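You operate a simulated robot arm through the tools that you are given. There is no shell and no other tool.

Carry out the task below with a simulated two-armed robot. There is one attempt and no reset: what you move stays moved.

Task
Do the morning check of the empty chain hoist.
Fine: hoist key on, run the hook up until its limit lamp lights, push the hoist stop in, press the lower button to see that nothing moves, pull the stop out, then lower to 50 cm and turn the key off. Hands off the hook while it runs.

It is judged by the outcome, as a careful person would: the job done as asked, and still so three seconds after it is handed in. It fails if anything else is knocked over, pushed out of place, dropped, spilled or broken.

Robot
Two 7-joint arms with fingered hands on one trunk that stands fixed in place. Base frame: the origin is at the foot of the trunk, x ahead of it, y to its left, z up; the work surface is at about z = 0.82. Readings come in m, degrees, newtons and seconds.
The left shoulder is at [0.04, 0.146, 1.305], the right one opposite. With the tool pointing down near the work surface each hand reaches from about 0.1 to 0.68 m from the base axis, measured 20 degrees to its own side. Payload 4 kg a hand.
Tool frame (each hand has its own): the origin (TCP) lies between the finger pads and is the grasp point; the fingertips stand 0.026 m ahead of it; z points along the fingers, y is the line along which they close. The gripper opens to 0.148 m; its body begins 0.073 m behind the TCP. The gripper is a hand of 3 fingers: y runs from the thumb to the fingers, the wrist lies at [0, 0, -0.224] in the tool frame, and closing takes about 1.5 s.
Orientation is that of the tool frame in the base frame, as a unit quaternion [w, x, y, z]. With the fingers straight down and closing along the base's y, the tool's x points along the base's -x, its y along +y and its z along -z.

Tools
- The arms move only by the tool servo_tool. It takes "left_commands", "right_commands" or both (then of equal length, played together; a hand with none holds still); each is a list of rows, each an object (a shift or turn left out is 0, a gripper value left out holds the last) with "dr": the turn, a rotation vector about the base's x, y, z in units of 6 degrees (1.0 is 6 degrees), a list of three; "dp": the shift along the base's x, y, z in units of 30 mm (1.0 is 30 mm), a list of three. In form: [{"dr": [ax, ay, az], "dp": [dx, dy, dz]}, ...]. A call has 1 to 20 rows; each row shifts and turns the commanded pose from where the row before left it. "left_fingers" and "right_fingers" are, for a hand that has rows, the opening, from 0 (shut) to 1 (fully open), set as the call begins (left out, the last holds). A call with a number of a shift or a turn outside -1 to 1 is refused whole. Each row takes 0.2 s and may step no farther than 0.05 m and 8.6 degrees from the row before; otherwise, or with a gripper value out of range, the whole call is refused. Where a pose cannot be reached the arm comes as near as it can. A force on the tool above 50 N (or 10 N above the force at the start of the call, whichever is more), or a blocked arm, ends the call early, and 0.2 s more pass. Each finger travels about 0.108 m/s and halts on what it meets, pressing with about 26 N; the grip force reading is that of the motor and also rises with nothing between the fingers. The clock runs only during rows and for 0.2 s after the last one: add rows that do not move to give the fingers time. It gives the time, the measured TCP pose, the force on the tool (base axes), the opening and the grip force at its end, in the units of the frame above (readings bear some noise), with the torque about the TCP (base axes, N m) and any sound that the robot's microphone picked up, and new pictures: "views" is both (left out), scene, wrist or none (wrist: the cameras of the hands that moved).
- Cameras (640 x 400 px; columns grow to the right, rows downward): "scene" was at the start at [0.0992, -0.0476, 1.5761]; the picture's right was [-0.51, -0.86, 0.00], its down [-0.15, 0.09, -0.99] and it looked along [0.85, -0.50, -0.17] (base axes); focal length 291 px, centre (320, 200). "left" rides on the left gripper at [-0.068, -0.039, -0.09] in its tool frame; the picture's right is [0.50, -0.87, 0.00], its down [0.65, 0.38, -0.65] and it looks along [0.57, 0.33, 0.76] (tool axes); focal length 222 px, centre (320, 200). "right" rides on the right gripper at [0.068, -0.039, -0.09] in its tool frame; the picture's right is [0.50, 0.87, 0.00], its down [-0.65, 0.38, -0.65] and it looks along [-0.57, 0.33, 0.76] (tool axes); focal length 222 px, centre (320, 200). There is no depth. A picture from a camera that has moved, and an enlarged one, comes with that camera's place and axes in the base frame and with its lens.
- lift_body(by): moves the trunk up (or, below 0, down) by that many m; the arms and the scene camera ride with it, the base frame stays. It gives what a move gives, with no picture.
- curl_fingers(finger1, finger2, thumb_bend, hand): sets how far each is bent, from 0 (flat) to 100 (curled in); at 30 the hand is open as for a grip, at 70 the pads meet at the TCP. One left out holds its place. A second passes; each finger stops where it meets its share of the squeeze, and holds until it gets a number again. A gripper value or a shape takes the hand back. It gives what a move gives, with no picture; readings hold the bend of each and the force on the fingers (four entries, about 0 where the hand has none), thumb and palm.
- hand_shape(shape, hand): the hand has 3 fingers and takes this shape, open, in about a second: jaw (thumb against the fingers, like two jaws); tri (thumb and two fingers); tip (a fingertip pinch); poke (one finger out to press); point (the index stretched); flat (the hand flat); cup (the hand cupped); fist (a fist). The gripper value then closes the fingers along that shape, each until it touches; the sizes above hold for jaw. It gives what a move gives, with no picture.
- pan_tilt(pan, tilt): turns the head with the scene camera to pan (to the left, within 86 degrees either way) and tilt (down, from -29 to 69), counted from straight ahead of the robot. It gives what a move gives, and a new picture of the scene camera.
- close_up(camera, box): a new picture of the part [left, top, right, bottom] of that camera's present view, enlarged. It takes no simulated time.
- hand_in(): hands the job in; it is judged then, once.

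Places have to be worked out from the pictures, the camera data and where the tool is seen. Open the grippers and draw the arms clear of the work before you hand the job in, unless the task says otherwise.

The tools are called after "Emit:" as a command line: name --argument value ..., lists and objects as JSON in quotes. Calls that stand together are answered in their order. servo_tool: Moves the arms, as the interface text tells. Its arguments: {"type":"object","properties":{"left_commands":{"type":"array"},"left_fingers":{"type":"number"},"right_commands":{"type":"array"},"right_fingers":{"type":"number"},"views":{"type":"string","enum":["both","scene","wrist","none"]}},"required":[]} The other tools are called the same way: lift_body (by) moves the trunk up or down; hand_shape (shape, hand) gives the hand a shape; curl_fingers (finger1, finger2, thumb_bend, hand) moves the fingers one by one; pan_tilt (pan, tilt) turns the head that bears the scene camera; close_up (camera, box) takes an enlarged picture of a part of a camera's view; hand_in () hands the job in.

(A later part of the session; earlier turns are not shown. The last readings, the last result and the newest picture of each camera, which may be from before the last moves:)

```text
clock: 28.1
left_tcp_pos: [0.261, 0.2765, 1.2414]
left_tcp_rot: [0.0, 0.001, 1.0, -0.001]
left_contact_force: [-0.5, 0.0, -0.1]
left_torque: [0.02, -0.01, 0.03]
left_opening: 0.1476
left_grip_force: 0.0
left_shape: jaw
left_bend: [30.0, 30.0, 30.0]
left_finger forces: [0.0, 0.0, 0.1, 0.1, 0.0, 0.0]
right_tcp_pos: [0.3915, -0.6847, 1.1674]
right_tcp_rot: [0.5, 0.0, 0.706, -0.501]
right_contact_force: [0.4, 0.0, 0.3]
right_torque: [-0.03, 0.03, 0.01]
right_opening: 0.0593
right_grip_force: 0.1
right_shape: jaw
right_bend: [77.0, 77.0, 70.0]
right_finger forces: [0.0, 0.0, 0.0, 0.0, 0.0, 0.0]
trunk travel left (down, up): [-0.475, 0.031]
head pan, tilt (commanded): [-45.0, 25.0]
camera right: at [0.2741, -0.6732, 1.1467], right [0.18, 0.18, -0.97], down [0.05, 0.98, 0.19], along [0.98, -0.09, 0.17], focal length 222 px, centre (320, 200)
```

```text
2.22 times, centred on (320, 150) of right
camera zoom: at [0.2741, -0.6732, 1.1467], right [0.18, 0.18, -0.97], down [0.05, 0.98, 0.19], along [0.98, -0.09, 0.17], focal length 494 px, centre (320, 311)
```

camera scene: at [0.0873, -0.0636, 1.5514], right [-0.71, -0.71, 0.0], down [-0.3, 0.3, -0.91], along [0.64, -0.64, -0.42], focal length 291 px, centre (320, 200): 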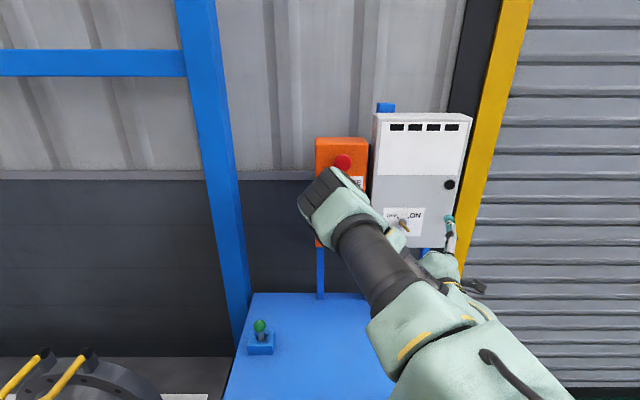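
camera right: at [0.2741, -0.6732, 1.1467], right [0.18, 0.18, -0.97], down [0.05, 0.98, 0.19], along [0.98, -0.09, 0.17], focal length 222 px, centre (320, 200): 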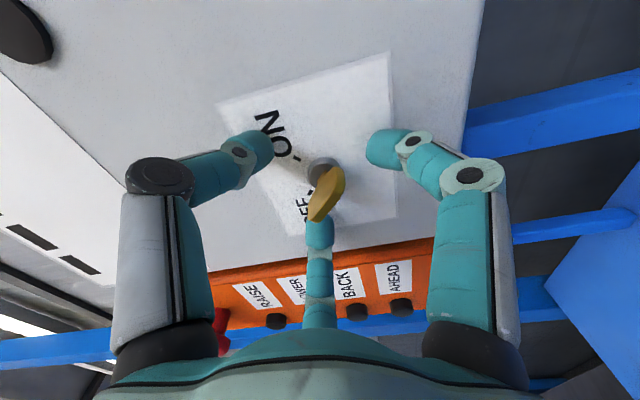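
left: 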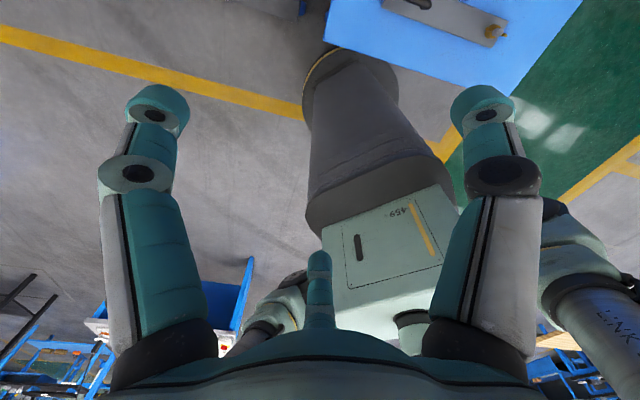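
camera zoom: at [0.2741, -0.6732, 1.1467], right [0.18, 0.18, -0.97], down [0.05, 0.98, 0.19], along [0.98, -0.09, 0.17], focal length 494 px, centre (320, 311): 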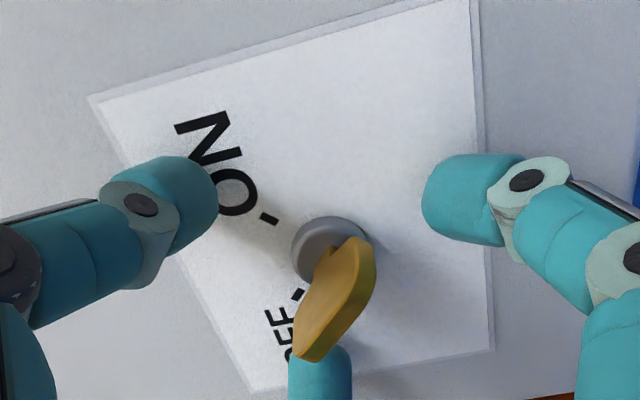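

The bow sits centred between thumb and fingers with no contact force. I close the fingers onto it.

Emit:
servo_tool --right_commands '[{}, {}, {}, {}, {}, {}]' --right_fingers 0.0 --views "wrist"

Emit:
close_up --camera "right" --box '[220, 60, 420, 240]'

```text
clock: 29.5
left_tcp_pos: [0.26, 0.2767, 1.2411]
left_tcp_rot: [0.0, 0.0, 1.0, 0.0]
left_contact_force: [0.4, -0.8, 0.2]
left_torque: [-0.01, -0.03, -0.01]
left_opening: 0.148
left_grip_force: 0.0
left_shape: jaw
left_bend: [30.0, 30.0, 30.0]
left_finger forces: [0.0, 0.0, 0.0, 0.0, 0.1, 0.1]
right_tcp_pos: [0.3902, -0.6833, 1.1672]
right_tcp_rot: [0.499, 0.0, 0.707, -0.501]
right_contact_force: [-3.4, 5.4, -5.1]
right_torque: [-0.01, 0.01, -0.09]
right_opening: 0.0119
right_grip_force: 25.8
right_shape: jaw
right_bend: [75.0, 75.0, 70.0]
right_finger forces: [20.7, 20.0, 0.0, 0.1, 32.0, 0.0]
trunk travel left (down, up): [-0.475, 0.031]
head pan, tilt (commanded): [-45.0, 25.0]
camera right: at [0.2737, -0.6725, 1.1468], right [0.18, 0.18, -0.97], down [0.05, 0.98, 0.2], along [0.98, -0.09, 0.17], focal length 222 px, centre (320, 200)
```

right: 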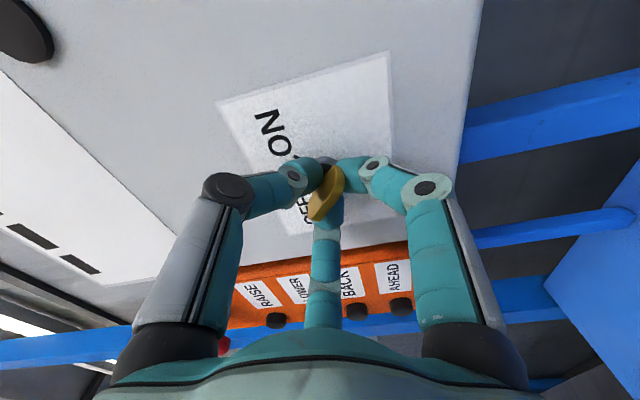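

```text
2.22 times, centred on (320, 150) of right
camera zoom: at [0.2737, -0.6725, 1.1468], right [0.18, 0.18, -0.97], down [0.05, 0.98, 0.2], along [0.98, -0.09, 0.17], focal length 494 px, centre (320, 311)
```

zoom: 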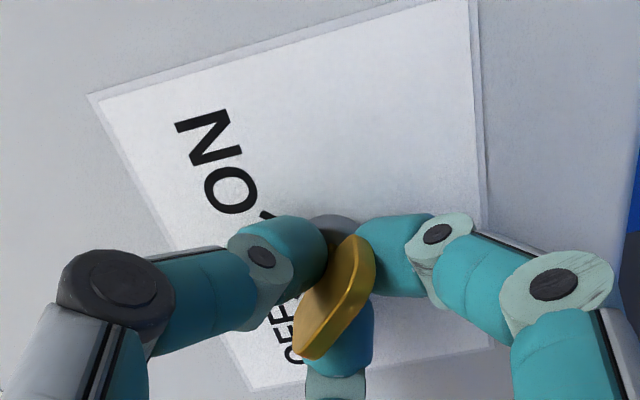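

All three digits hold the bow (20, 20 and 32 N). I turn the hand clockwise about the key axis in a first part of 32° and check.

Emit:
servo_tool --right_commands '[{"dr": [0.636, -0.636, 0]}, {"dr": [0.636, -0.636, 0]}, {"dr": [0.636, -0.636, 0]}, {"dr": [0.636, -0.636, 0]}, {"dr": [0.636, -0.636, 0]}, {"dr": [0.636, -0.636, 0]}]' --views "both"

```text
clock: 30.9
left_tcp_pos: [0.2623, 0.2755, 1.2423]
left_tcp_rot: [0.0, 0.0, 1.0, 0.0]
left_contact_force: [0.1, 0.2, 0.7]
left_torque: [-0.03, 0.02, 0.03]
left_opening: 0.1479
left_grip_force: 0.1
left_shape: jaw
left_bend: [30.0, 30.0, 30.0]
left_finger forces: [0.1, 0.0, 0.1, 0.1, 0.0, 0.0]
right_tcp_pos: [0.3891, -0.6849, 1.166]
right_tcp_rot: [0.619, 0.199, 0.679, -0.341]
right_contact_force: [-4.7, 8.4, -11.3]
right_torque: [0.21, 0.2, -0.1]
right_opening: 0.0112
right_grip_force: 26.0
right_shape: jaw
right_bend: [75.0, 75.0, 70.0]
right_finger forces: [24.8, 19.3, 0.0, 0.0, 32.8, 0.1]
trunk travel left (down, up): [-0.475, 0.031]
head pan, tilt (commanded): [-45.0, 25.0]
camera scene: at [0.0841, -0.0653, 1.5515], right [-0.71, -0.71, 0.0], down [-0.3, 0.3, -0.91], along [0.64, -0.64, -0.42], focal length 291 px, centre (320, 200)
camera right: at [0.289, -0.6569, 1.1086], right [0.52, 0.52, -0.68], down [-0.1, 0.82, 0.56], along [0.85, -0.22, 0.48], focal length 222 px, centre (320, 200)
```

scene: 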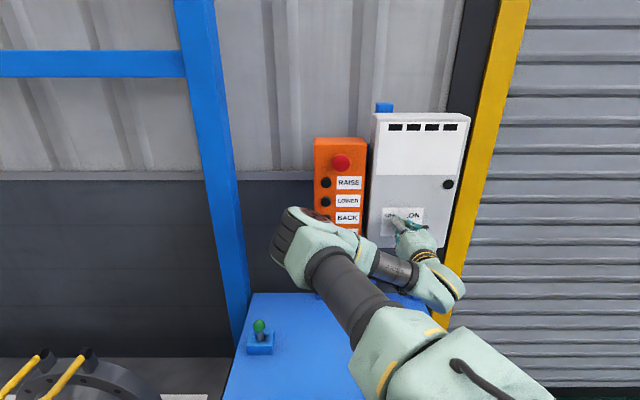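
right: 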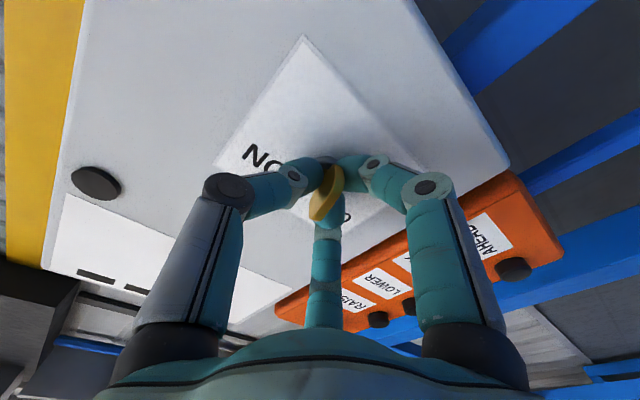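

The key follows the hand, forces stay small. I go on turning.

Emit:
servo_tool --right_commands '[{"dr": [0.636, -0.636, 0]}, {"dr": [0.636, -0.636, 0]}, {"dr": [0.636, -0.636, 0]}, {"dr": [0.636, -0.636, 0]}, {"dr": [0.636, -0.636, 0]}, {"dr": [0.636, -0.636, 0]}, {"dr": [0.636, -0.636, 0]}]' --views "both"

```text
clock: 32.5
left_tcp_pos: [0.2606, 0.277, 1.2418]
left_tcp_rot: [-0.001, 0.001, 1.0, 0.0]
left_contact_force: [-0.7, 0.0, 0.5]
left_torque: [0.01, 0.0, 0.03]
left_opening: 0.1477
left_grip_force: 0.0
left_shape: jaw
left_bend: [30.0, 30.0, 30.0]
left_finger forces: [0.0, 0.0, 0.1, 0.0, 0.0, 0.1]
right_tcp_pos: [0.3883, -0.6827, 1.1663]
right_tcp_rot: [0.696, 0.407, 0.578, -0.122]
right_contact_force: [-10.1, 12.7, -14.0]
right_torque: [0.39, 0.42, -0.18]
right_opening: 0.0098
right_grip_force: 25.9
right_shape: jaw
right_bend: [75.0, 76.0, 70.0]
right_finger forces: [28.6, 13.8, 0.0, 0.0, 47.8, 0.0]
trunk travel left (down, up): [-0.475, 0.031]
head pan, tilt (commanded): [-45.0, 25.0]
camera scene: at [0.0834, -0.0644, 1.5516], right [-0.71, -0.71, 0.0], down [-0.3, 0.3, -0.91], along [0.64, -0.64, -0.42], focal length 291 px, centre (320, 200)
camera right: at [0.3216, -0.6236, 1.089], right [0.71, 0.7, -0.08], down [-0.42, 0.51, 0.75], along [0.57, -0.5, 0.65], focal length 222 px, centre (320, 200)
```

scene: 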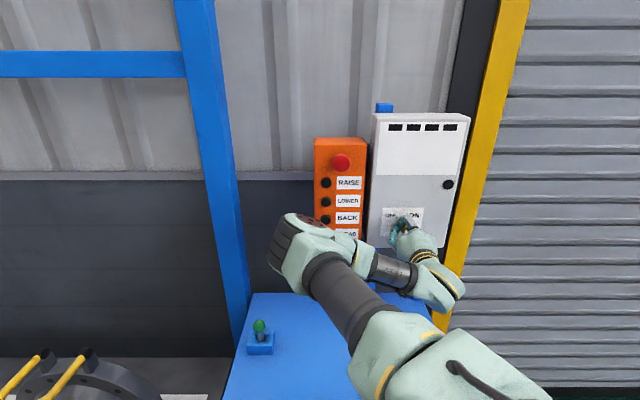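
right: 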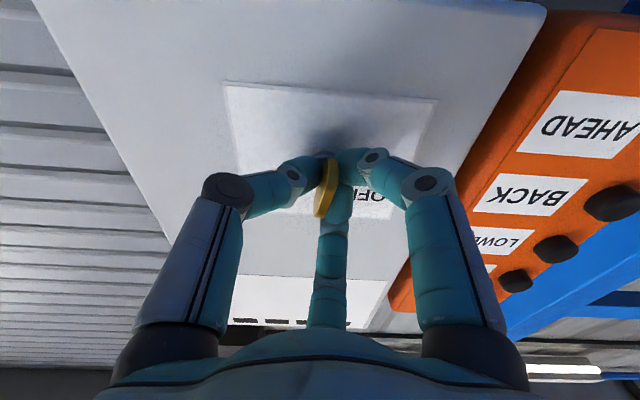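

The hand has turned 70°; the bow may lag a little. I turn another 22° and check the box for any sign of power.

Emit:
servo_tool --right_commands '[{"dr": [0.636, -0.636, 0]}, {"dr": [0.636, -0.636, 0]}, {"dr": [0.636, -0.636, 0]}, {"dr": [0.636, -0.636, 0]}]' --views "both"

Emit:
close_up --camera "scene" --box '[370, 105, 480, 255]'

Emit:
close_up --camera "right" --box '[220, 60, 420, 240]'

```text
clock: 33.5
left_tcp_pos: [0.2601, 0.2769, 1.2414]
left_tcp_rot: [0.0, 0.0, 1.0, 0.0]
left_contact_force: [-0.3, -0.6, -0.1]
left_torque: [0.02, -0.03, 0.02]
left_opening: 0.1479
left_grip_force: 0.1
left_shape: jaw
left_bend: [30.0, 30.0, 30.0]
left_finger forces: [0.2, 0.0, 0.0, 0.0, 0.0, 0.0]
right_tcp_pos: [0.3895, -0.6836, 1.167]
right_tcp_rot: [0.707, 0.508, 0.492, 0.011]
right_contact_force: [-9.4, 13.1, -14.5]
right_torque: [0.42, 0.48, -0.14]
right_opening: 0.0096
right_grip_force: 26.0
right_shape: jaw
right_bend: [75.0, 76.0, 70.0]
right_finger forces: [26.8, 13.1, 0.0, 0.0, 52.4, 0.0]
trunk travel left (down, up): [-0.475, 0.031]
head pan, tilt (commanded): [-45.0, 25.0]
camera scene: at [0.0833, -0.0643, 1.5516], right [-0.71, -0.71, 0.0], down [-0.3, 0.3, -0.91], along [0.64, -0.64, -0.42], focal length 291 px, centre (320, 200)
camera right: at [0.3418, -0.6033, 1.0921], right [0.68, 0.68, 0.29], down [-0.62, 0.31, 0.72], along [0.4, -0.67, 0.63], focal length 222 px, centre (320, 200)
```

scene: 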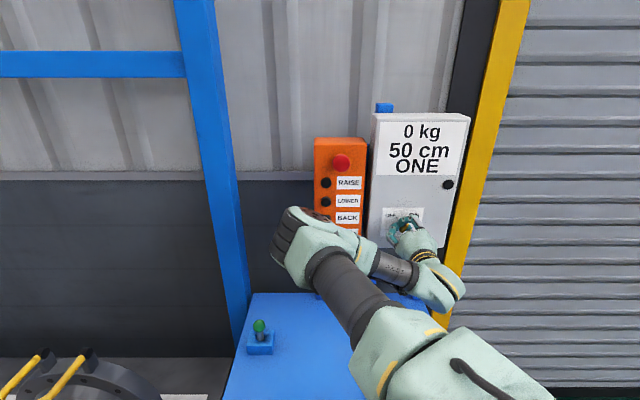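
right: 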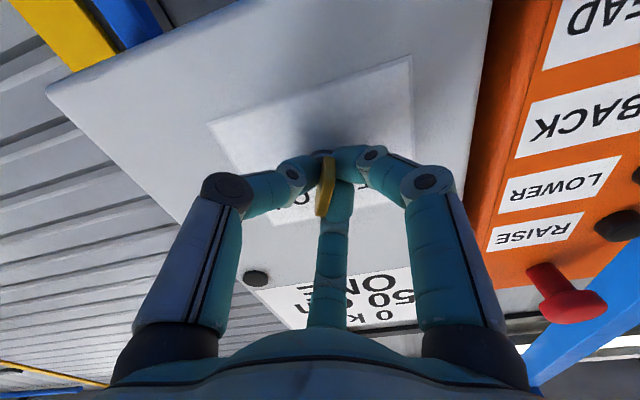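

```text
2.67 times, centred on (425, 180) of scene
camera zoom: at [0.0833, -0.0643, 1.5516], right [-0.71, -0.71, 0.0], down [-0.3, 0.3, -0.91], along [0.64, -0.64, -0.42], focal length 776 px, centre (40, 253)
```

zoom: 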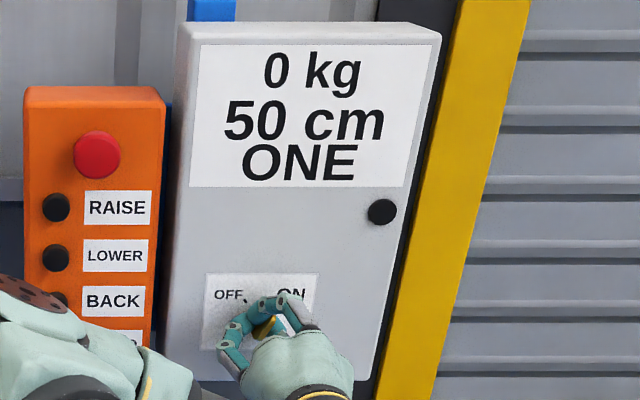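

```text
2.22 times, centred on (320, 150) of right
camera zoom: at [0.3418, -0.6033, 1.0921], right [0.68, 0.68, 0.29], down [-0.62, 0.31, 0.72], along [0.4, -0.67, 0.63], focal length 494 px, centre (320, 311)
```

zoom: 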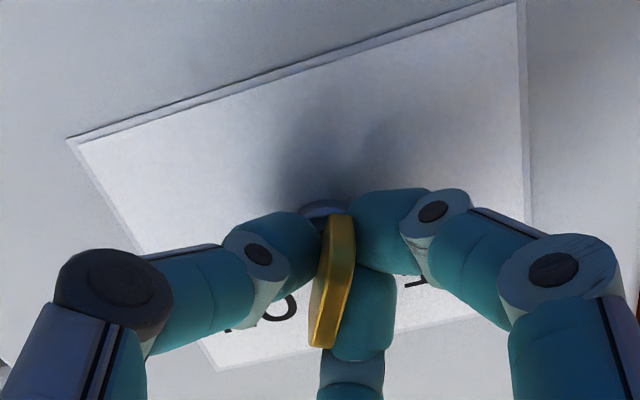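

The display has lit: "0 kg / 50 cm / ONE". The bow lagged a bit in the fingers, so I turn another 11° to bring the key fully to ON, then look.

Emit:
servo_tool --right_commands '[{"dr": [0.636, -0.636, 0]}, {"dr": [0.636, -0.636, 0]}, {}]' --views "wrist"

Emit:
close_up --camera "right" --box '[220, 60, 420, 240]'

Emit:
close_up --camera "scene" --box '[370, 190, 450, 250]'

```text
clock: 34.3
left_tcp_pos: [0.2603, 0.2759, 1.242]
left_tcp_rot: [0.0, 0.0, 1.0, 0.0]
left_contact_force: [0.8, 0.3, -0.7]
left_torque: [0.0, 0.0, -0.02]
left_opening: 0.1478
left_grip_force: 0.1
left_shape: jaw
left_bend: [30.0, 30.0, 30.0]
left_finger forces: [0.1, 0.0, 0.0, 0.0, 0.0, 0.0]
right_tcp_pos: [0.3898, -0.6843, 1.1686]
right_tcp_rot: [0.702, 0.554, 0.441, 0.077]
right_contact_force: [-10.8, 13.9, -15.1]
right_torque: [0.44, 0.57, -0.19]
right_opening: 0.0095
right_grip_force: 25.7
right_shape: jaw
right_bend: [75.0, 76.0, 70.0]
right_finger forces: [24.8, 12.9, 0.0, 0.1, 56.5, 0.0]
trunk travel left (down, up): [-0.475, 0.031]
head pan, tilt (commanded): [-45.0, 25.0]
camera right: at [0.3511, -0.5939, 1.0977], right [0.63, 0.62, 0.46], down [-0.71, 0.21, 0.67], along [0.32, -0.75, 0.58], focal length 222 px, centre (320, 200)
```

right: 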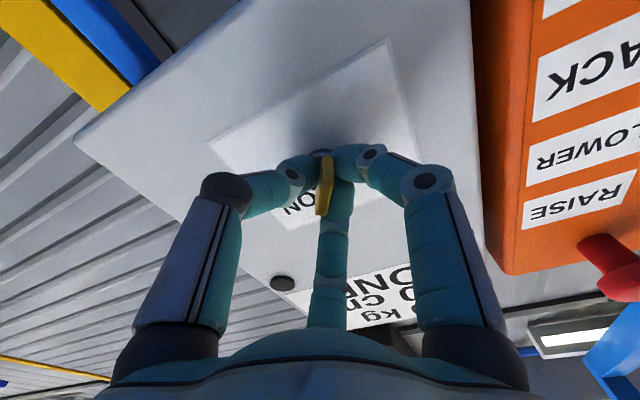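

```text
2.22 times, centred on (320, 150) of right
camera zoom: at [0.3511, -0.5939, 1.0977], right [0.63, 0.62, 0.46], down [-0.71, 0.21, 0.67], along [0.32, -0.75, 0.58], focal length 494 px, centre (320, 311)
```

zoom: 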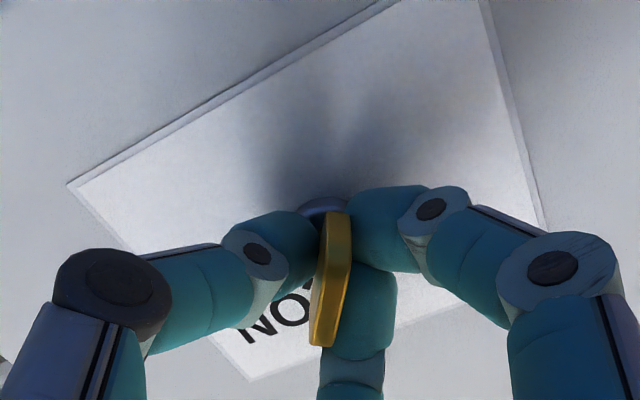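

```text
6.67 times, centred on (410, 220) of scene
camera zoom: at [0.0833, -0.0644, 1.5516], right [-0.71, -0.71, 0.0], down [-0.3, 0.3, -0.91], along [0.64, -0.64, -0.42], focal length 1940 px, centre (-280, 67)
```

zoom: 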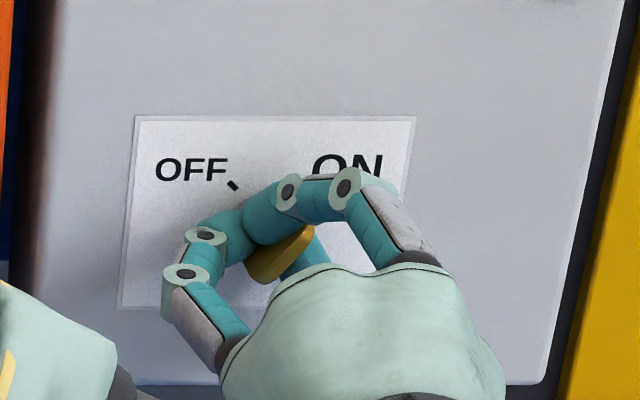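

The key now slants to ON and the display is on. I open the fingers and back straight off along the axis.

Emit:
servo_tool --right_commands '[{}, {}, {}, {"dp": [-0.3, 0.3, 0]}, {"dp": [-0.4, 0.4, 0]}, {"dp": [-0.4, 0.4, 0]}, {"dp": [-0.4, 0.4, 0]}, {"dp": [-0.4, 0.4, 0]}]' --right_fingers 0.45 --views "both"

Emit:
close_up --camera "scene" --box '[370, 105, 480, 255]'

Emit:
close_up --camera "right" --box '[220, 60, 420, 240]'

```text
clock: 36.1
left_tcp_pos: [0.2603, 0.2774, 1.2424]
left_tcp_rot: [0.0, 0.0, 1.0, 0.0]
left_contact_force: [-0.1, -0.5, -0.1]
left_torque: [-0.02, 0.01, 0.0]
left_opening: 0.1478
left_grip_force: 0.3
left_shape: jaw
left_bend: [30.0, 30.0, 30.0]
left_finger forces: [0.0, 0.1, 0.0, 0.0, 0.0, 0.1]
right_tcp_pos: [0.3323, -0.6269, 1.1669]
right_tcp_rot: [0.703, 0.551, 0.442, 0.077]
right_contact_force: [-0.4, -0.2, 0.2]
right_torque: [0.02, 0.02, 0.02]
right_opening: 0.0659
right_grip_force: 0.0
right_shape: jaw
right_bend: [39.0, 39.0, 70.0]
right_finger forces: [0.0, 0.1, 0.0, 0.1, 0.0, 0.0]
trunk travel left (down, up): [-0.475, 0.031]
head pan, tilt (commanded): [-45.0, 25.0]
camera scene: at [0.0841, -0.0651, 1.5516], right [-0.71, -0.71, 0.0], down [-0.3, 0.3, -0.91], along [0.64, -0.64, -0.42], focal length 291 px, centre (320, 200)
camera right: at [0.2949, -0.5367, 1.0971], right [0.63, 0.63, 0.46], down [-0.71, 0.22, 0.67], along [0.32, -0.75, 0.58], focal length 222 px, centre (320, 200)
```

scene: 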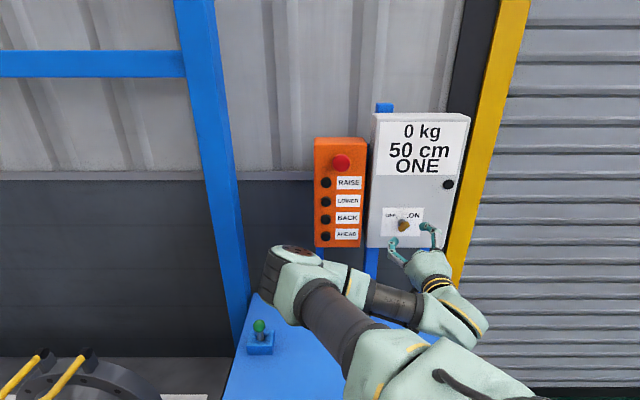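
right: 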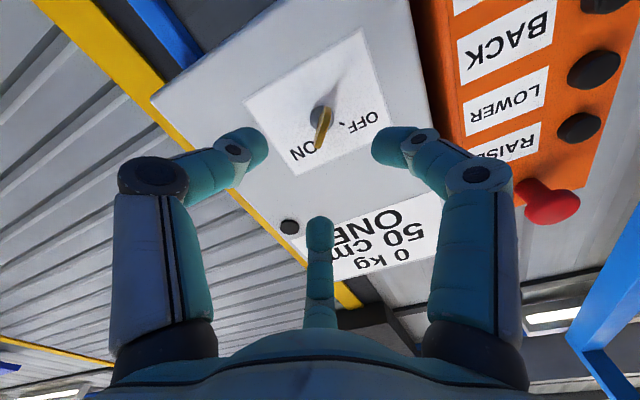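

```text
2.67 times, centred on (425, 180) of scene
camera zoom: at [0.0841, -0.0651, 1.5516], right [-0.71, -0.71, 0.0], down [-0.3, 0.3, -0.91], along [0.64, -0.64, -0.42], focal length 776 px, centre (40, 253)
```

zoom: 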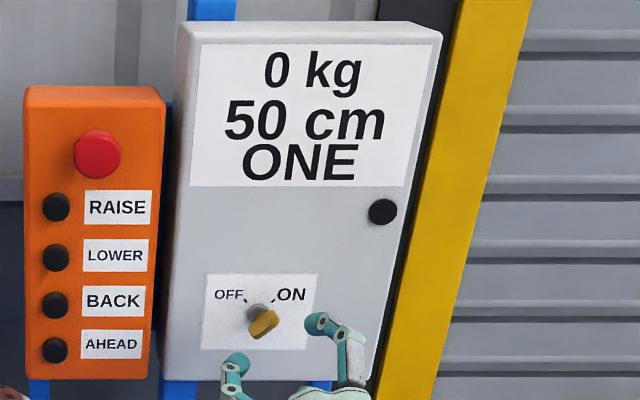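

```text
2.22 times, centred on (320, 150) of right
camera zoom: at [0.2949, -0.5367, 1.0971], right [0.63, 0.63, 0.46], down [-0.71, 0.22, 0.67], along [0.32, -0.75, 0.58], focal length 494 px, centre (320, 311)
```

zoom: 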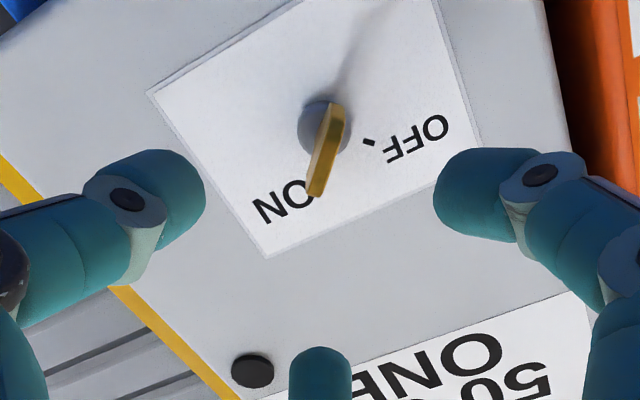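

Key stands at ON. I back off, swing the hand left and up to stand before the pendant, rolling it back to upright, then shape it for poking.

Emit:
servo_tool --right_commands '[{"dp": [-0.5, 0.5, 0]}, {"dp": [-0.3, 0.3, 0]}, {"dr": [-0.616, 0.616, 0], "dp": [0.41, 0.47, 0.342]}, {"dr": [-0.616, 0.616, 0], "dp": [0.41, 0.47, 0.342]}, {"dr": [-0.616, 0.616, 0], "dp": [0.41, 0.47, 0.342]}, {"dr": [-0.616, 0.616, 0], "dp": [0.41, 0.47, 0.342]}, {"dr": [-0.616, 0.616, 0], "dp": [0.41, 0.47, 0.342]}, {"dr": [-0.616, 0.616, 0], "dp": [0.41, 0.47, 0.342]}, {"dr": [-0.616, 0.616, 0], "dp": [0.41, 0.47, 0.342]}, {"dr": [-0.616, 0.616, 0], "dp": [0.41, 0.47, 0.342]}, {"dr": [-0.616, 0.616, 0], "dp": [0.41, 0.47, 0.342]}, {"dr": [-0.616, 0.616, 0], "dp": [0.41, 0.47, 0.342]}, {"dr": [-0.616, 0.616, 0], "dp": [0.41, 0.47, 0.342]}]' --views "none"

Emit:
hand_shape --hand "right" --shape "poke"

Emit:
servo_tool --right_commands '[{}]' --views "both"

```text
clock: 38.9
left_tcp_pos: [0.26, 0.2762, 1.2429]
left_tcp_rot: [0.0, 0.0, 1.0, -0.001]
left_contact_force: [-0.6, -0.1, -0.8]
left_torque: [-0.01, -0.01, -0.02]
left_opening: 0.1477
left_grip_force: 0.1
left_shape: jaw
left_bend: [30.0, 30.0, 30.0]
left_finger forces: [0.1, 0.0, 0.1, 0.0, 0.0, 0.1]
right_tcp_pos: [0.4386, -0.496, 1.278]
right_tcp_rot: [0.656, 0.267, 0.654, -0.267]
right_contact_force: [0.3, 0.3, -0.2]
right_torque: [0.01, -0.01, 0.01]
right_opening: 0.0663
right_grip_force: 0.1
right_shape: jaw
right_bend: [39.0, 39.0, 70.0]
right_finger forces: [0.0, 0.0, 0.1, 0.0, 0.0, 0.0]
right hand out of reach, approached as far as the arm can: row 5, 6, 7, 8, 12, 13
trunk travel left (down, up): [-0.475, 0.031]
head pan, tilt (commanded): [-45.0, 25.0]
```

```text
clock: 39.8
left_tcp_pos: [0.2608, 0.2764, 1.242]
left_tcp_rot: [0.0, 0.0, 1.0, -0.001]
left_contact_force: [0.0, -0.3, -0.3]
left_torque: [0.05, 0.0, 0.01]
left_opening: 0.1478
left_grip_force: 0.1
left_shape: jaw
left_bend: [30.0, 30.0, 30.0]
left_finger forces: [0.1, 0.0, 0.0, 0.0, 0.0, 0.0]
right_tcp_pos: [0.439, -0.4961, 1.2773]
right_tcp_rot: [0.656, 0.267, 0.653, -0.267]
right_contact_force: [-0.7, -1.0, -0.2]
right_torque: [0.0, 0.01, 0.03]
right_opening: 0.0
right_grip_force: 0.1
right_shape: poke
right_bend: [100.0, 100.0, 40.0]
right_finger forces: [0.1, 0.0, 0.0, 0.1, 0.0, 0.0]
trunk travel left (down, up): [-0.475, 0.031]
head pan, tilt (commanded): [-45.0, 25.0]
```

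```text
clock: 40.2
left_tcp_pos: [0.2605, 0.2754, 1.2416]
left_tcp_rot: [0.0, 0.0, 1.0, 0.0]
left_contact_force: [0.2, 0.6, -0.1]
left_torque: [-0.01, -0.01, 0.01]
left_opening: 0.1478
left_grip_force: 0.0
left_shape: jaw
left_bend: [30.0, 30.0, 30.0]
left_finger forces: [0.0, 0.0, 0.0, 0.1, 0.0, 0.0]
right_tcp_pos: [0.4386, -0.4961, 1.2774]
right_tcp_rot: [0.656, 0.267, 0.654, -0.267]
right_contact_force: [-0.3, 0.4, 0.4]
right_torque: [0.0, -0.01, 0.0]
right_opening: 0.0
right_grip_force: 0.0
right_shape: poke
right_bend: [100.0, 100.0, 40.0]
right_finger forces: [0.0, 0.0, 0.0, 0.0, 0.0, 0.0]
trunk travel left (down, up): [-0.475, 0.031]
head pan, tilt (commanded): [-45.0, 25.0]
camera scene: at [0.0842, -0.0653, 1.5516], right [-0.71, -0.71, 0.0], down [-0.3, 0.3, -0.91], along [0.64, -0.64, -0.42], focal length 291 px, centre (320, 200)
camera right: at [0.3475, -0.4603, 1.2097], right [0.61, 0.62, -0.5], down [-0.2, 0.73, 0.65], along [0.77, -0.29, 0.57], focal length 222 px, centre (320, 200)
```

scene: 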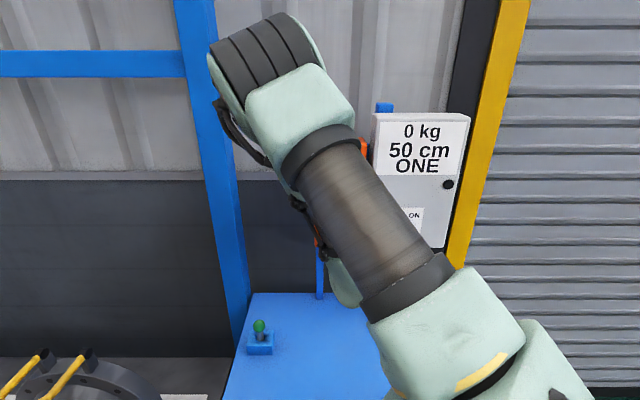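
right: 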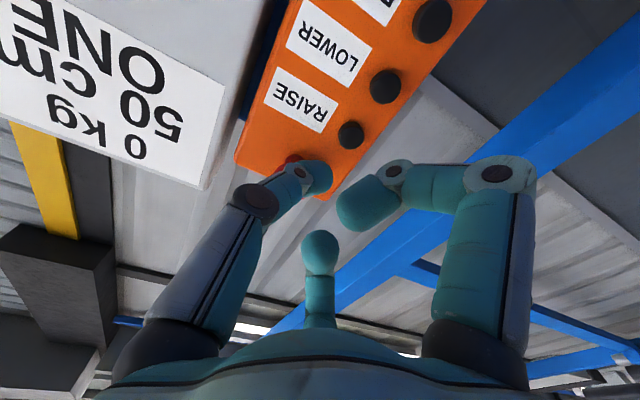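

The poke shape seems to have the thumb standing forward near the tool axis with both fingers curled back. I enlarge the wrist view to make sure which digit leads.

Emit:
close_up --camera "right" --box '[220, 100, 440, 280]'

Emit:
hand_shape --hand "right" --shape "point"

Emit:
close_up --camera "right" --box '[120, 0, 520, 360]'

```text
2.22 times, centred on (330, 190) of right
camera zoom: at [0.3475, -0.4603, 1.2097], right [0.61, 0.62, -0.5], down [-0.2, 0.73, 0.65], along [0.77, -0.29, 0.57], focal length 494 px, centre (298, 222)
```

zoom: 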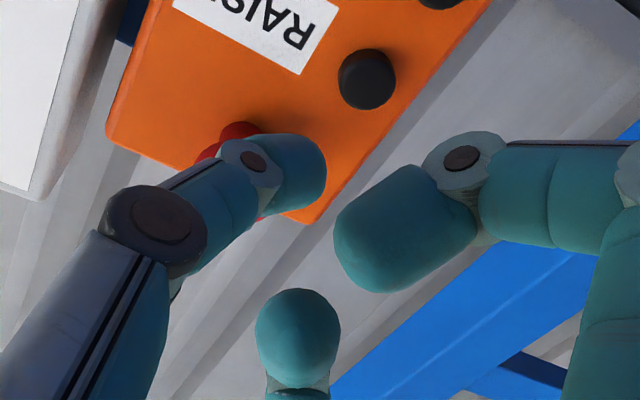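

```text
clock: 41.1
left_tcp_pos: [0.2602, 0.2774, 1.2414]
left_tcp_rot: [-0.001, 0.0, 1.0, 0.0]
left_contact_force: [-0.5, -0.3, -0.3]
left_torque: [-0.01, -0.01, -0.05]
left_opening: 0.1476
left_grip_force: 0.0
left_shape: jaw
left_bend: [30.0, 30.0, 30.0]
left_finger forces: [0.0, 0.1, 0.0, 0.1, 0.1, 0.0]
right_tcp_pos: [0.4393, -0.4957, 1.2779]
right_tcp_rot: [0.656, 0.266, 0.654, -0.266]
right_contact_force: [-0.1, -0.1, 0.1]
right_torque: [-0.05, 0.0, 0.02]
right_opening: 0.1423
right_grip_force: 0.1
right_shape: point
right_bend: [70.0, 100.0, 86.0]
right_finger forces: [0.0, 0.0, 0.0, 0.0, 0.0, 0.0]
trunk travel left (down, up): [-0.475, 0.031]
head pan, tilt (commanded): [-45.0, 25.0]
```

```text
1.11 times, centred on (320, 180) of right
camera zoom: at [0.3477, -0.4602, 1.2097], right [0.61, 0.62, -0.5], down [-0.2, 0.73, 0.65], along [0.77, -0.29, 0.57], focal length 247 px, centre (320, 222)
```

zoom: 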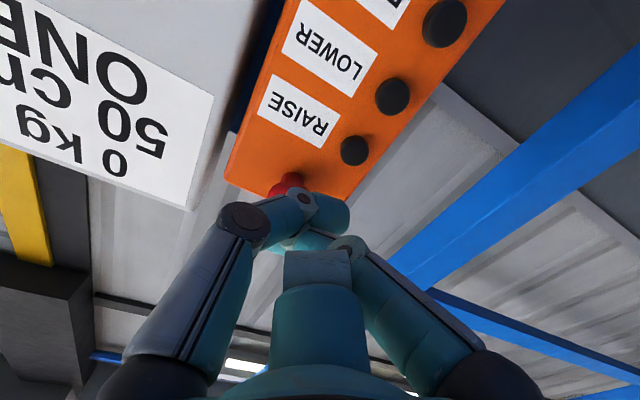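

The fingers may still be settling; I wait a row and look again.

Emit:
servo_tool --right_commands '[{}, {}, {}]' --views "wrist"

```text
clock: 41.9
left_tcp_pos: [0.2606, 0.2773, 1.2413]
left_tcp_rot: [-0.001, 0.0, 1.0, -0.001]
left_contact_force: [0.2, -0.5, -0.5]
left_torque: [0.04, 0.0, 0.0]
left_opening: 0.1479
left_grip_force: 0.0
left_shape: jaw
left_bend: [30.0, 30.0, 30.0]
left_finger forces: [0.0, 0.1, 0.0, 0.1, 0.0, 0.1]
right_tcp_pos: [0.4388, -0.4952, 1.2791]
right_tcp_rot: [0.656, 0.267, 0.653, -0.267]
right_contact_force: [0.3, 0.3, -1.0]
right_torque: [-0.01, -0.02, 0.02]
right_opening: 0.1422
right_grip_force: 0.1
right_shape: point
right_bend: [70.0, 100.0, 86.0]
right_finger forces: [0.0, 0.0, 0.0, 0.1, 0.2, 0.1]
trunk travel left (down, up): [-0.475, 0.031]
head pan, tilt (commanded): [-45.0, 25.0]
camera right: at [0.3476, -0.4602, 1.2097], right [0.61, 0.62, -0.5], down [-0.2, 0.73, 0.65], along [0.77, -0.29, 0.57], focal length 222 px, centre (320, 200)
```

right: 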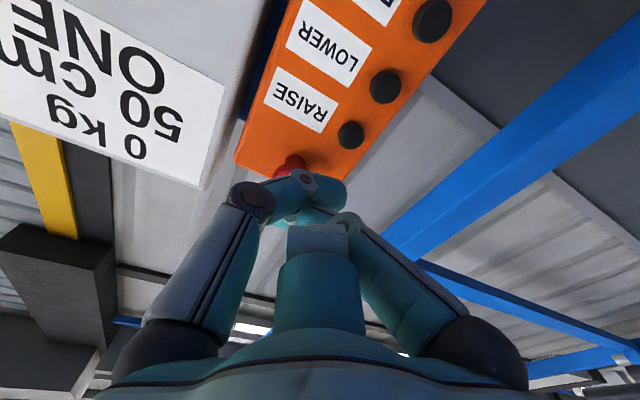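

In poke the thumb leads (tip ≈22 mm ahead of the TCP on the axis, fingers 35 mm back), so I return to poke.

Emit:
hand_shape --hand "right" --shape "poke"

Emit:
servo_tool --right_commands '[{"dp": [0.3, 0.2, 0.03]}, {"dp": [0.3, 0.2, 0.03]}, {"dp": [0.3, 0.2, 0.03]}, {"dp": [0.25, -0.05, 0]}, {"dp": [0.25, -0.2, 0]}, {"dp": [0.25, -0.25, 0]}, {"dp": [0.25, -0.25, 0]}, {}]' --views "both"

```text
clock: 42.8
left_tcp_pos: [0.2612, 0.2762, 1.2426]
left_tcp_rot: [0.0, 0.0, 1.0, 0.001]
left_contact_force: [-1.3, 0.2, 0.4]
left_torque: [0.01, -0.01, -0.02]
left_opening: 0.1479
left_grip_force: 0.0
left_shape: jaw
left_bend: [30.0, 30.0, 30.0]
left_finger forces: [0.0, 0.0, 0.0, 0.0, 0.0, 0.0]
right_tcp_pos: [0.4396, -0.4963, 1.2775]
right_tcp_rot: [0.656, 0.267, 0.653, -0.267]
right_contact_force: [-0.4, 0.6, -0.1]
right_torque: [0.01, -0.01, 0.02]
right_opening: 0.0
right_grip_force: 0.2
right_shape: poke
right_bend: [100.0, 100.0, 40.0]
right_finger forces: [0.1, 0.1, 0.0, 0.0, 0.1, 0.0]
trunk travel left (down, up): [-0.475, 0.031]
head pan, tilt (commanded): [-45.0, 25.0]
```

```text
clock: 44.6
left_tcp_pos: [0.2611, 0.2774, 1.2414]
left_tcp_rot: [0.0, 0.0, 1.0, 0.001]
left_contact_force: [-0.3, -0.1, 0.1]
left_torque: [0.01, 0.04, -0.03]
left_opening: 0.1479
left_grip_force: 0.1
left_shape: jaw
left_bend: [30.0, 30.0, 30.0]
left_finger forces: [0.0, 0.0, 0.0, 0.1, 0.0, 0.0]
right_tcp_pos: [0.4597, -0.5266, 1.278]
right_tcp_rot: [0.655, 0.268, 0.654, -0.269]
right_contact_force: [0.0, -0.1, -0.6]
right_torque: [-0.01, 0.0, -0.03]
right_opening: 0.0
right_grip_force: 0.1
right_shape: poke
right_bend: [100.0, 100.0, 40.0]
right_finger forces: [0.0, 0.1, 0.0, 0.1, 0.0, 0.0]
right hand out of reach, approached as far as the arm can: row 1, 2, 3, 4, 6
trunk travel left (down, up): [-0.475, 0.031]
head pan, tilt (commanded): [-45.0, 25.0]
camera scene: at [0.0844, -0.0652, 1.5516], right [-0.71, -0.71, 0.0], down [-0.3, 0.3, -0.91], along [0.64, -0.64, -0.42], focal length 291 px, centre (320, 200)
camera right: at [0.3693, -0.4905, 1.2103], right [0.61, 0.61, -0.5], down [-0.2, 0.73, 0.65], along [0.77, -0.3, 0.57], focal length 222 px, centre (320, 200)
```

scene: 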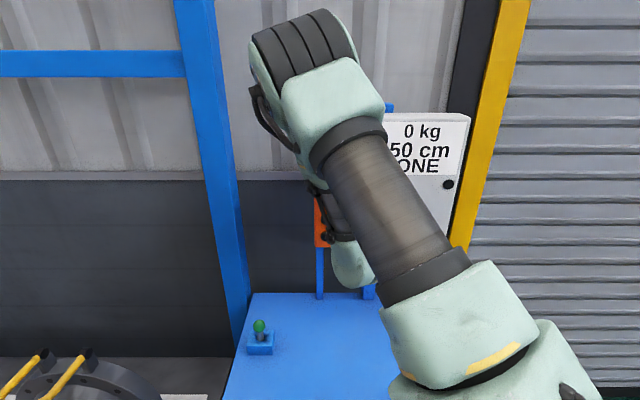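
right: 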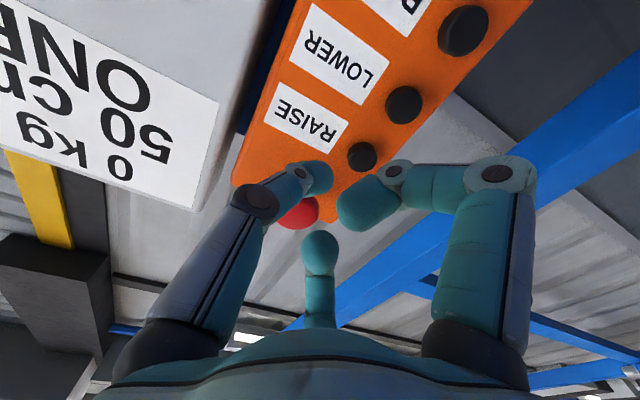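

The arm lags to the left (lateral 0.047 instead of 0.003) because the folded arm is near a limit. I try plain leftward rows at this depth, clear of the stop knob above.

Emit:
servo_tool --right_commands '[{"dp": [0.25, 0.15, 0]}, {"dp": [0.25, 0.15, 0]}, {"dp": [0.25, 0.15, 0]}, {"dp": [0.25, 0.15, 0]}, {}]' --views "wrist"

```text
clock: 45.8
left_tcp_pos: [0.2602, 0.2767, 1.2415]
left_tcp_rot: [-0.001, -0.001, 1.0, 0.0]
left_contact_force: [0.7, 0.0, 0.6]
left_torque: [0.01, -0.03, -0.02]
left_opening: 0.1478
left_grip_force: 0.0
left_shape: jaw
left_bend: [30.0, 30.0, 30.0]
left_finger forces: [0.0, 0.1, 0.1, 0.0, 0.0, 0.0]
right_tcp_pos: [0.4595, -0.5268, 1.2789]
right_tcp_rot: [0.655, 0.269, 0.653, -0.269]
right_contact_force: [0.4, -0.1, 0.3]
right_torque: [0.01, 0.0, 0.01]
right_opening: 0.0001
right_grip_force: 0.1
right_shape: poke
right_bend: [100.0, 100.0, 40.0]
right_finger forces: [0.0, 0.0, 0.0, 0.1, 0.0, 0.0]
right hand out of reach, approached as far as the arm can: row 1, 2, 3, 4
trunk travel left (down, up): [-0.475, 0.031]
head pan, tilt (commanded): [-45.0, 25.0]
camera right: at [0.3692, -0.4905, 1.2103], right [0.61, 0.61, -0.5], down [-0.2, 0.73, 0.65], along [0.77, -0.3, 0.57], focal length 222 px, centre (320, 200)
```

right: 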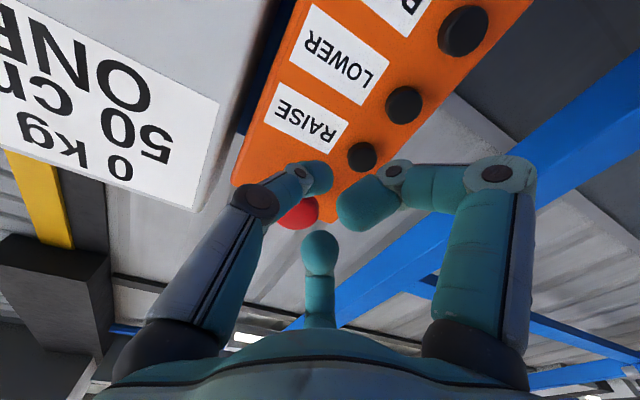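

The arm is stuck on a joint limit in this folded posture. I change the geometry by lowering the trunk 0.12 m (hand stays well above the table and 6 cm off the pendant), then raise the hand again.

Emit:
lift_body --by -0.12

Emit:
servo_tool --right_commands '[{"dp": [0.1, 0.1, 0.8]}, {"dp": [0.1, 0.1, 0.8]}, {"dp": [0.1, 0.1, 0.8]}, {"dp": [0.1, 0.1, 0.8]}, {"dp": [0.1, 0.1, 0.8]}, {}]' --views "both"

```text
clock: 47.3
left_tcp_pos: [0.2605, 0.2763, 1.1212]
left_tcp_rot: [0.0, -0.001, 1.0, 0.0]
left_contact_force: [0.0, -0.7, -0.6]
left_torque: [-0.01, 0.01, -0.05]
left_opening: 0.1481
left_grip_force: 0.1
left_shape: jaw
left_bend: [30.0, 30.0, 30.0]
left_finger forces: [0.1, 0.1, 0.1, 0.0, 0.0, 0.0]
right_tcp_pos: [0.4594, -0.5267, 1.1574]
right_tcp_rot: [0.655, 0.268, 0.654, -0.268]
right_contact_force: [-0.1, 0.4, 0.3]
right_torque: [0.01, -0.01, -0.02]
right_opening: 0.0001
right_grip_force: 0.0
right_shape: poke
right_bend: [100.0, 100.0, 40.0]
right_finger forces: [0.0, 0.0, 0.1, 0.0, 0.1, 0.0]
trunk travel left (down, up): [-0.355, 0.151]
head pan, tilt (commanded): [-45.0, 25.0]
```

```text
clock: 48.7
left_tcp_pos: [0.2621, 0.2762, 1.1194]
left_tcp_rot: [0.0, -0.001, 1.0, 0.0]
left_contact_force: [0.1, 0.4, 0.2]
left_torque: [-0.01, 0.03, 0.0]
left_opening: 0.1478
left_grip_force: 0.0
left_shape: jaw
left_bend: [30.0, 30.0, 30.0]
left_finger forces: [0.0, 0.0, 0.0, 0.1, 0.0, 0.1]
right_tcp_pos: [0.4586, -0.5247, 1.2686]
right_tcp_rot: [0.655, 0.268, 0.654, -0.268]
right_contact_force: [-0.1, -0.1, 1.2]
right_torque: [0.03, 0.02, -0.01]
right_opening: 0.0001
right_grip_force: 0.0
right_shape: poke
right_bend: [100.0, 100.0, 40.0]
right_finger forces: [0.0, 0.0, 0.0, 0.0, 0.0, 0.0]
right hand out of reach, approached as far as the arm can: row 1, 2, 3
trunk travel left (down, up): [-0.355, 0.151]
head pan, tilt (commanded): [-45.0, 25.0]
camera scene: at [0.0848, -0.0656, 1.4303], right [-0.71, -0.71, 0.0], down [-0.3, 0.3, -0.91], along [0.64, -0.64, -0.42], focal length 291 px, centre (320, 200)
camera right: at [0.3666, -0.4887, 1.2001], right [0.61, 0.62, -0.5], down [-0.2, 0.73, 0.65], along [0.77, -0.3, 0.57], focal length 222 px, centre (320, 200)
```

scene: 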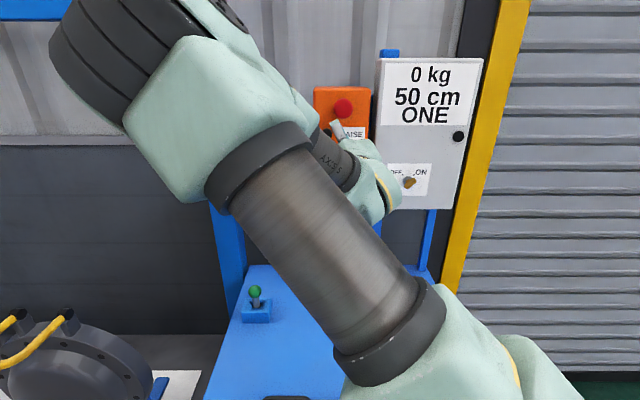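
right: 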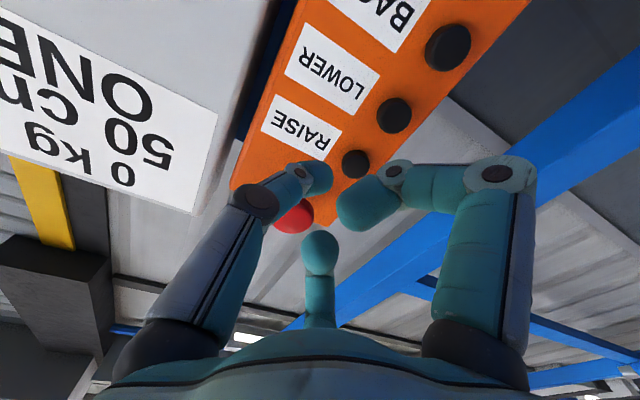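

The elbow swung left and the last rows went freely. I try moving left along the face now.

Emit:
servo_tool --right_commands '[{"dp": [0.3, 0.3, 0.1]}, {"dp": [0.3, 0.3, 0.1]}, {"dp": [0.3, 0.3, 0.1]}, {}]' --views "none"

```text
clock: 49.9
left_tcp_pos: [0.2612, 0.2753, 1.1215]
left_tcp_rot: [-0.001, 0.001, 1.0, 0.0]
left_contact_force: [0.4, 0.4, -0.7]
left_torque: [0.05, -0.02, -0.01]
left_opening: 0.148
left_grip_force: 0.0
left_shape: jaw
left_bend: [30.0, 30.0, 30.0]
left_finger forces: [0.1, 0.0, 0.0, 0.1, 0.0, 0.0]
right_tcp_pos: [0.4788, -0.5155, 1.2461]
right_tcp_rot: [0.627, 0.281, 0.668, -0.284]
right_contact_force: [-0.1, 0.3, -0.3]
right_torque: [-0.02, -0.01, -0.01]
right_opening: 0.0
right_grip_force: 0.1
right_shape: poke
right_bend: [100.0, 100.0, 40.0]
right_finger forces: [0.0, 0.0, 0.1, 0.0, 0.0, 0.1]
trunk travel left (down, up): [-0.355, 0.151]
head pan, tilt (commanded): [-45.0, 25.0]
stopped in row 4 (right hand): the arm was blocked; the commanded pose is now the measured one
```

The arm was blocked and the hand sank to z=1.246; I look before doing anything more.

Emit:
pan_tilt --pan -30 --tilt 20

Emit:
servo_tool --right_commands '[{}]' --views "wrist"

```text
clock: 50.7
left_tcp_pos: [0.2623, 0.2756, 1.1208]
left_tcp_rot: [0.0, -0.001, 1.0, 0.001]
left_contact_force: [-0.2, -0.4, 0.3]
left_torque: [0.02, -0.03, -0.01]
left_opening: 0.1477
left_grip_force: 0.0
left_shape: jaw
left_bend: [30.0, 30.0, 30.0]
left_finger forces: [0.1, 0.1, 0.0, 0.1, 0.1, 0.0]
right_tcp_pos: [0.479, -0.5146, 1.2467]
right_tcp_rot: [0.628, 0.279, 0.669, -0.283]
right_contact_force: [-0.4, -0.6, 0.8]
right_torque: [-0.01, -0.01, 0.0]
right_opening: 0.0001
right_grip_force: 0.1
right_shape: poke
right_bend: [100.0, 100.0, 40.0]
right_finger forces: [0.0, 0.1, 0.0, 0.0, 0.0, 0.0]
trunk travel left (down, up): [-0.355, 0.151]
head pan, tilt (commanded): [-30.0, 20.0]
camera scene: at [0.0998, -0.0468, 1.4384], right [-0.5, -0.87, 0.0], down [-0.3, 0.17, -0.94], along [0.81, -0.47, -0.34], focal length 291 px, centre (320, 200)
```

scene: 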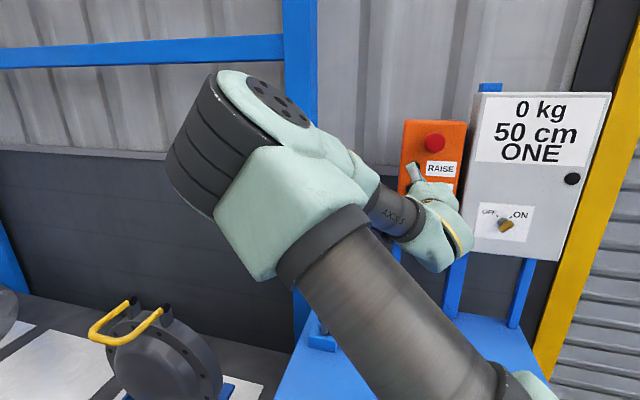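

```text
clock: 51.1
left_tcp_pos: [0.2617, 0.2766, 1.1199]
left_tcp_rot: [0.0, 0.0, 1.0, 0.0]
left_contact_force: [-0.2, 0.7, 0.5]
left_torque: [0.02, 0.0, -0.01]
left_opening: 0.1479
left_grip_force: 0.0
left_shape: jaw
left_bend: [30.0, 30.0, 30.0]
left_finger forces: [0.0, 0.0, 0.0, 0.0, 0.0, 0.0]
right_tcp_pos: [0.4786, -0.5175, 1.2471]
right_tcp_rot: [0.627, 0.28, 0.669, -0.284]
right_contact_force: [0.2, 1.0, 0.4]
right_torque: [0.01, -0.01, -0.02]
right_opening: 0.0
right_grip_force: 0.0
right_shape: poke
right_bend: [100.0, 100.0, 40.0]
right_finger forces: [0.0, 0.1, 0.0, 0.0, 0.1, 0.0]
trunk travel left (down, up): [-0.355, 0.151]
head pan, tilt (commanded): [-30.0, 20.0]
camera right: at [0.3853, -0.4752, 1.1845], right [0.6, 0.6, -0.52], down [-0.13, 0.72, 0.68], along [0.79, -0.34, 0.52], focal length 222 px, centre (320, 200)
```

right: 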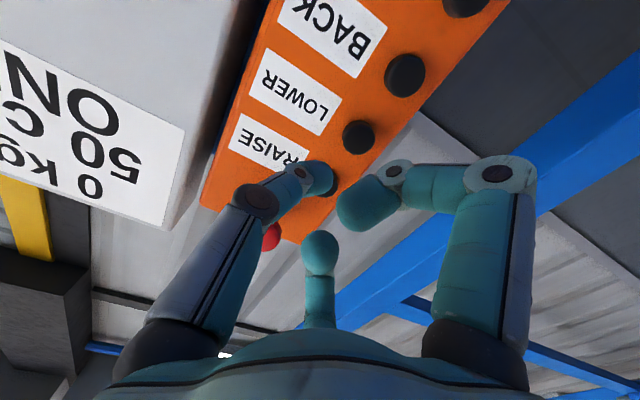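

The elbow sits inward-left, so a hand yawed further to the right suits this arm better. I ease the hand back a little and yaw it about 24° more, so that the thumb meets the pendant obliquely from its left.

Emit:
servo_tool --right_commands '[{"dp": [-0.3, 0.3, 0.1]}, {"dr": [0, 0, -1], "dp": [0, 0.2, 0.1]}, {"dr": [0, 0, -1], "dp": [0, 0.2, 0.1]}, {"dr": [0, 0, -1], "dp": [0, 0.2, 0.1]}, {"dr": [0, 0, -1], "dp": [0, 0.2, 0.1]}, {}]' --views "both"

```text
clock: 52.5
left_tcp_pos: [0.2619, 0.2769, 1.1198]
left_tcp_rot: [0.0, 0.0, 1.0, 0.0]
left_contact_force: [-0.1, 0.2, 0.1]
left_torque: [0.01, 0.03, -0.02]
left_opening: 0.1481
left_grip_force: 0.0
left_shape: jaw
left_bend: [30.0, 30.0, 30.0]
left_finger forces: [0.0, 0.0, 0.0, 0.1, 0.0, 0.0]
right_tcp_pos: [0.4424, -0.5864, 1.2706]
right_tcp_rot: [0.557, 0.411, 0.595, -0.409]
right_contact_force: [0.1, -0.7, -0.3]
right_torque: [0.03, 0.03, -0.03]
right_opening: 0.0001
right_grip_force: 0.0
right_shape: poke
right_bend: [100.0, 100.0, 40.0]
right_finger forces: [0.1, 0.1, 0.0, 0.0, 0.0, 0.0]
right hand out of reach, approached as far as the arm can: row 2, 3, 4, 5
trunk travel left (down, up): [-0.355, 0.151]
head pan, tilt (commanded): [-30.0, 20.0]
camera scene: at [0.0997, -0.0463, 1.4385], right [-0.5, -0.87, 0.0], down [-0.3, 0.17, -0.94], along [0.81, -0.47, -0.34], focal length 291 px, centre (320, 200)
camera right: at [0.3747, -0.512, 1.2079], right [0.8, 0.3, -0.53], down [0.17, 0.72, 0.67], along [0.58, -0.63, 0.52], focal length 222 px, centre (320, 200)
```

scene: 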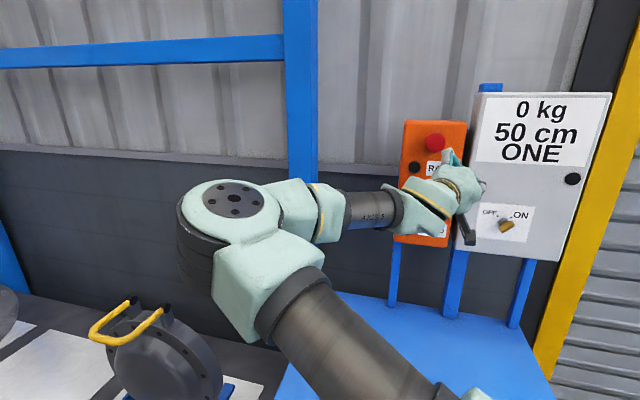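
right: 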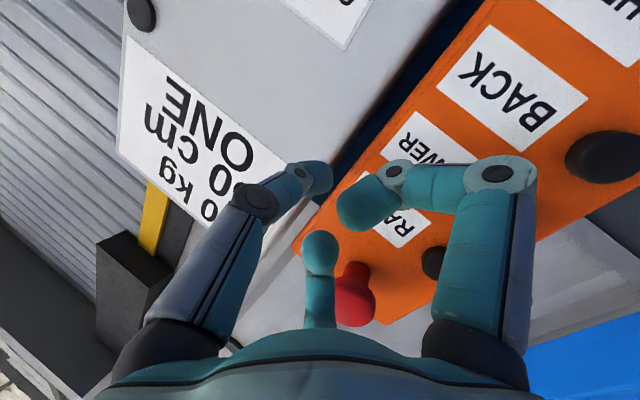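

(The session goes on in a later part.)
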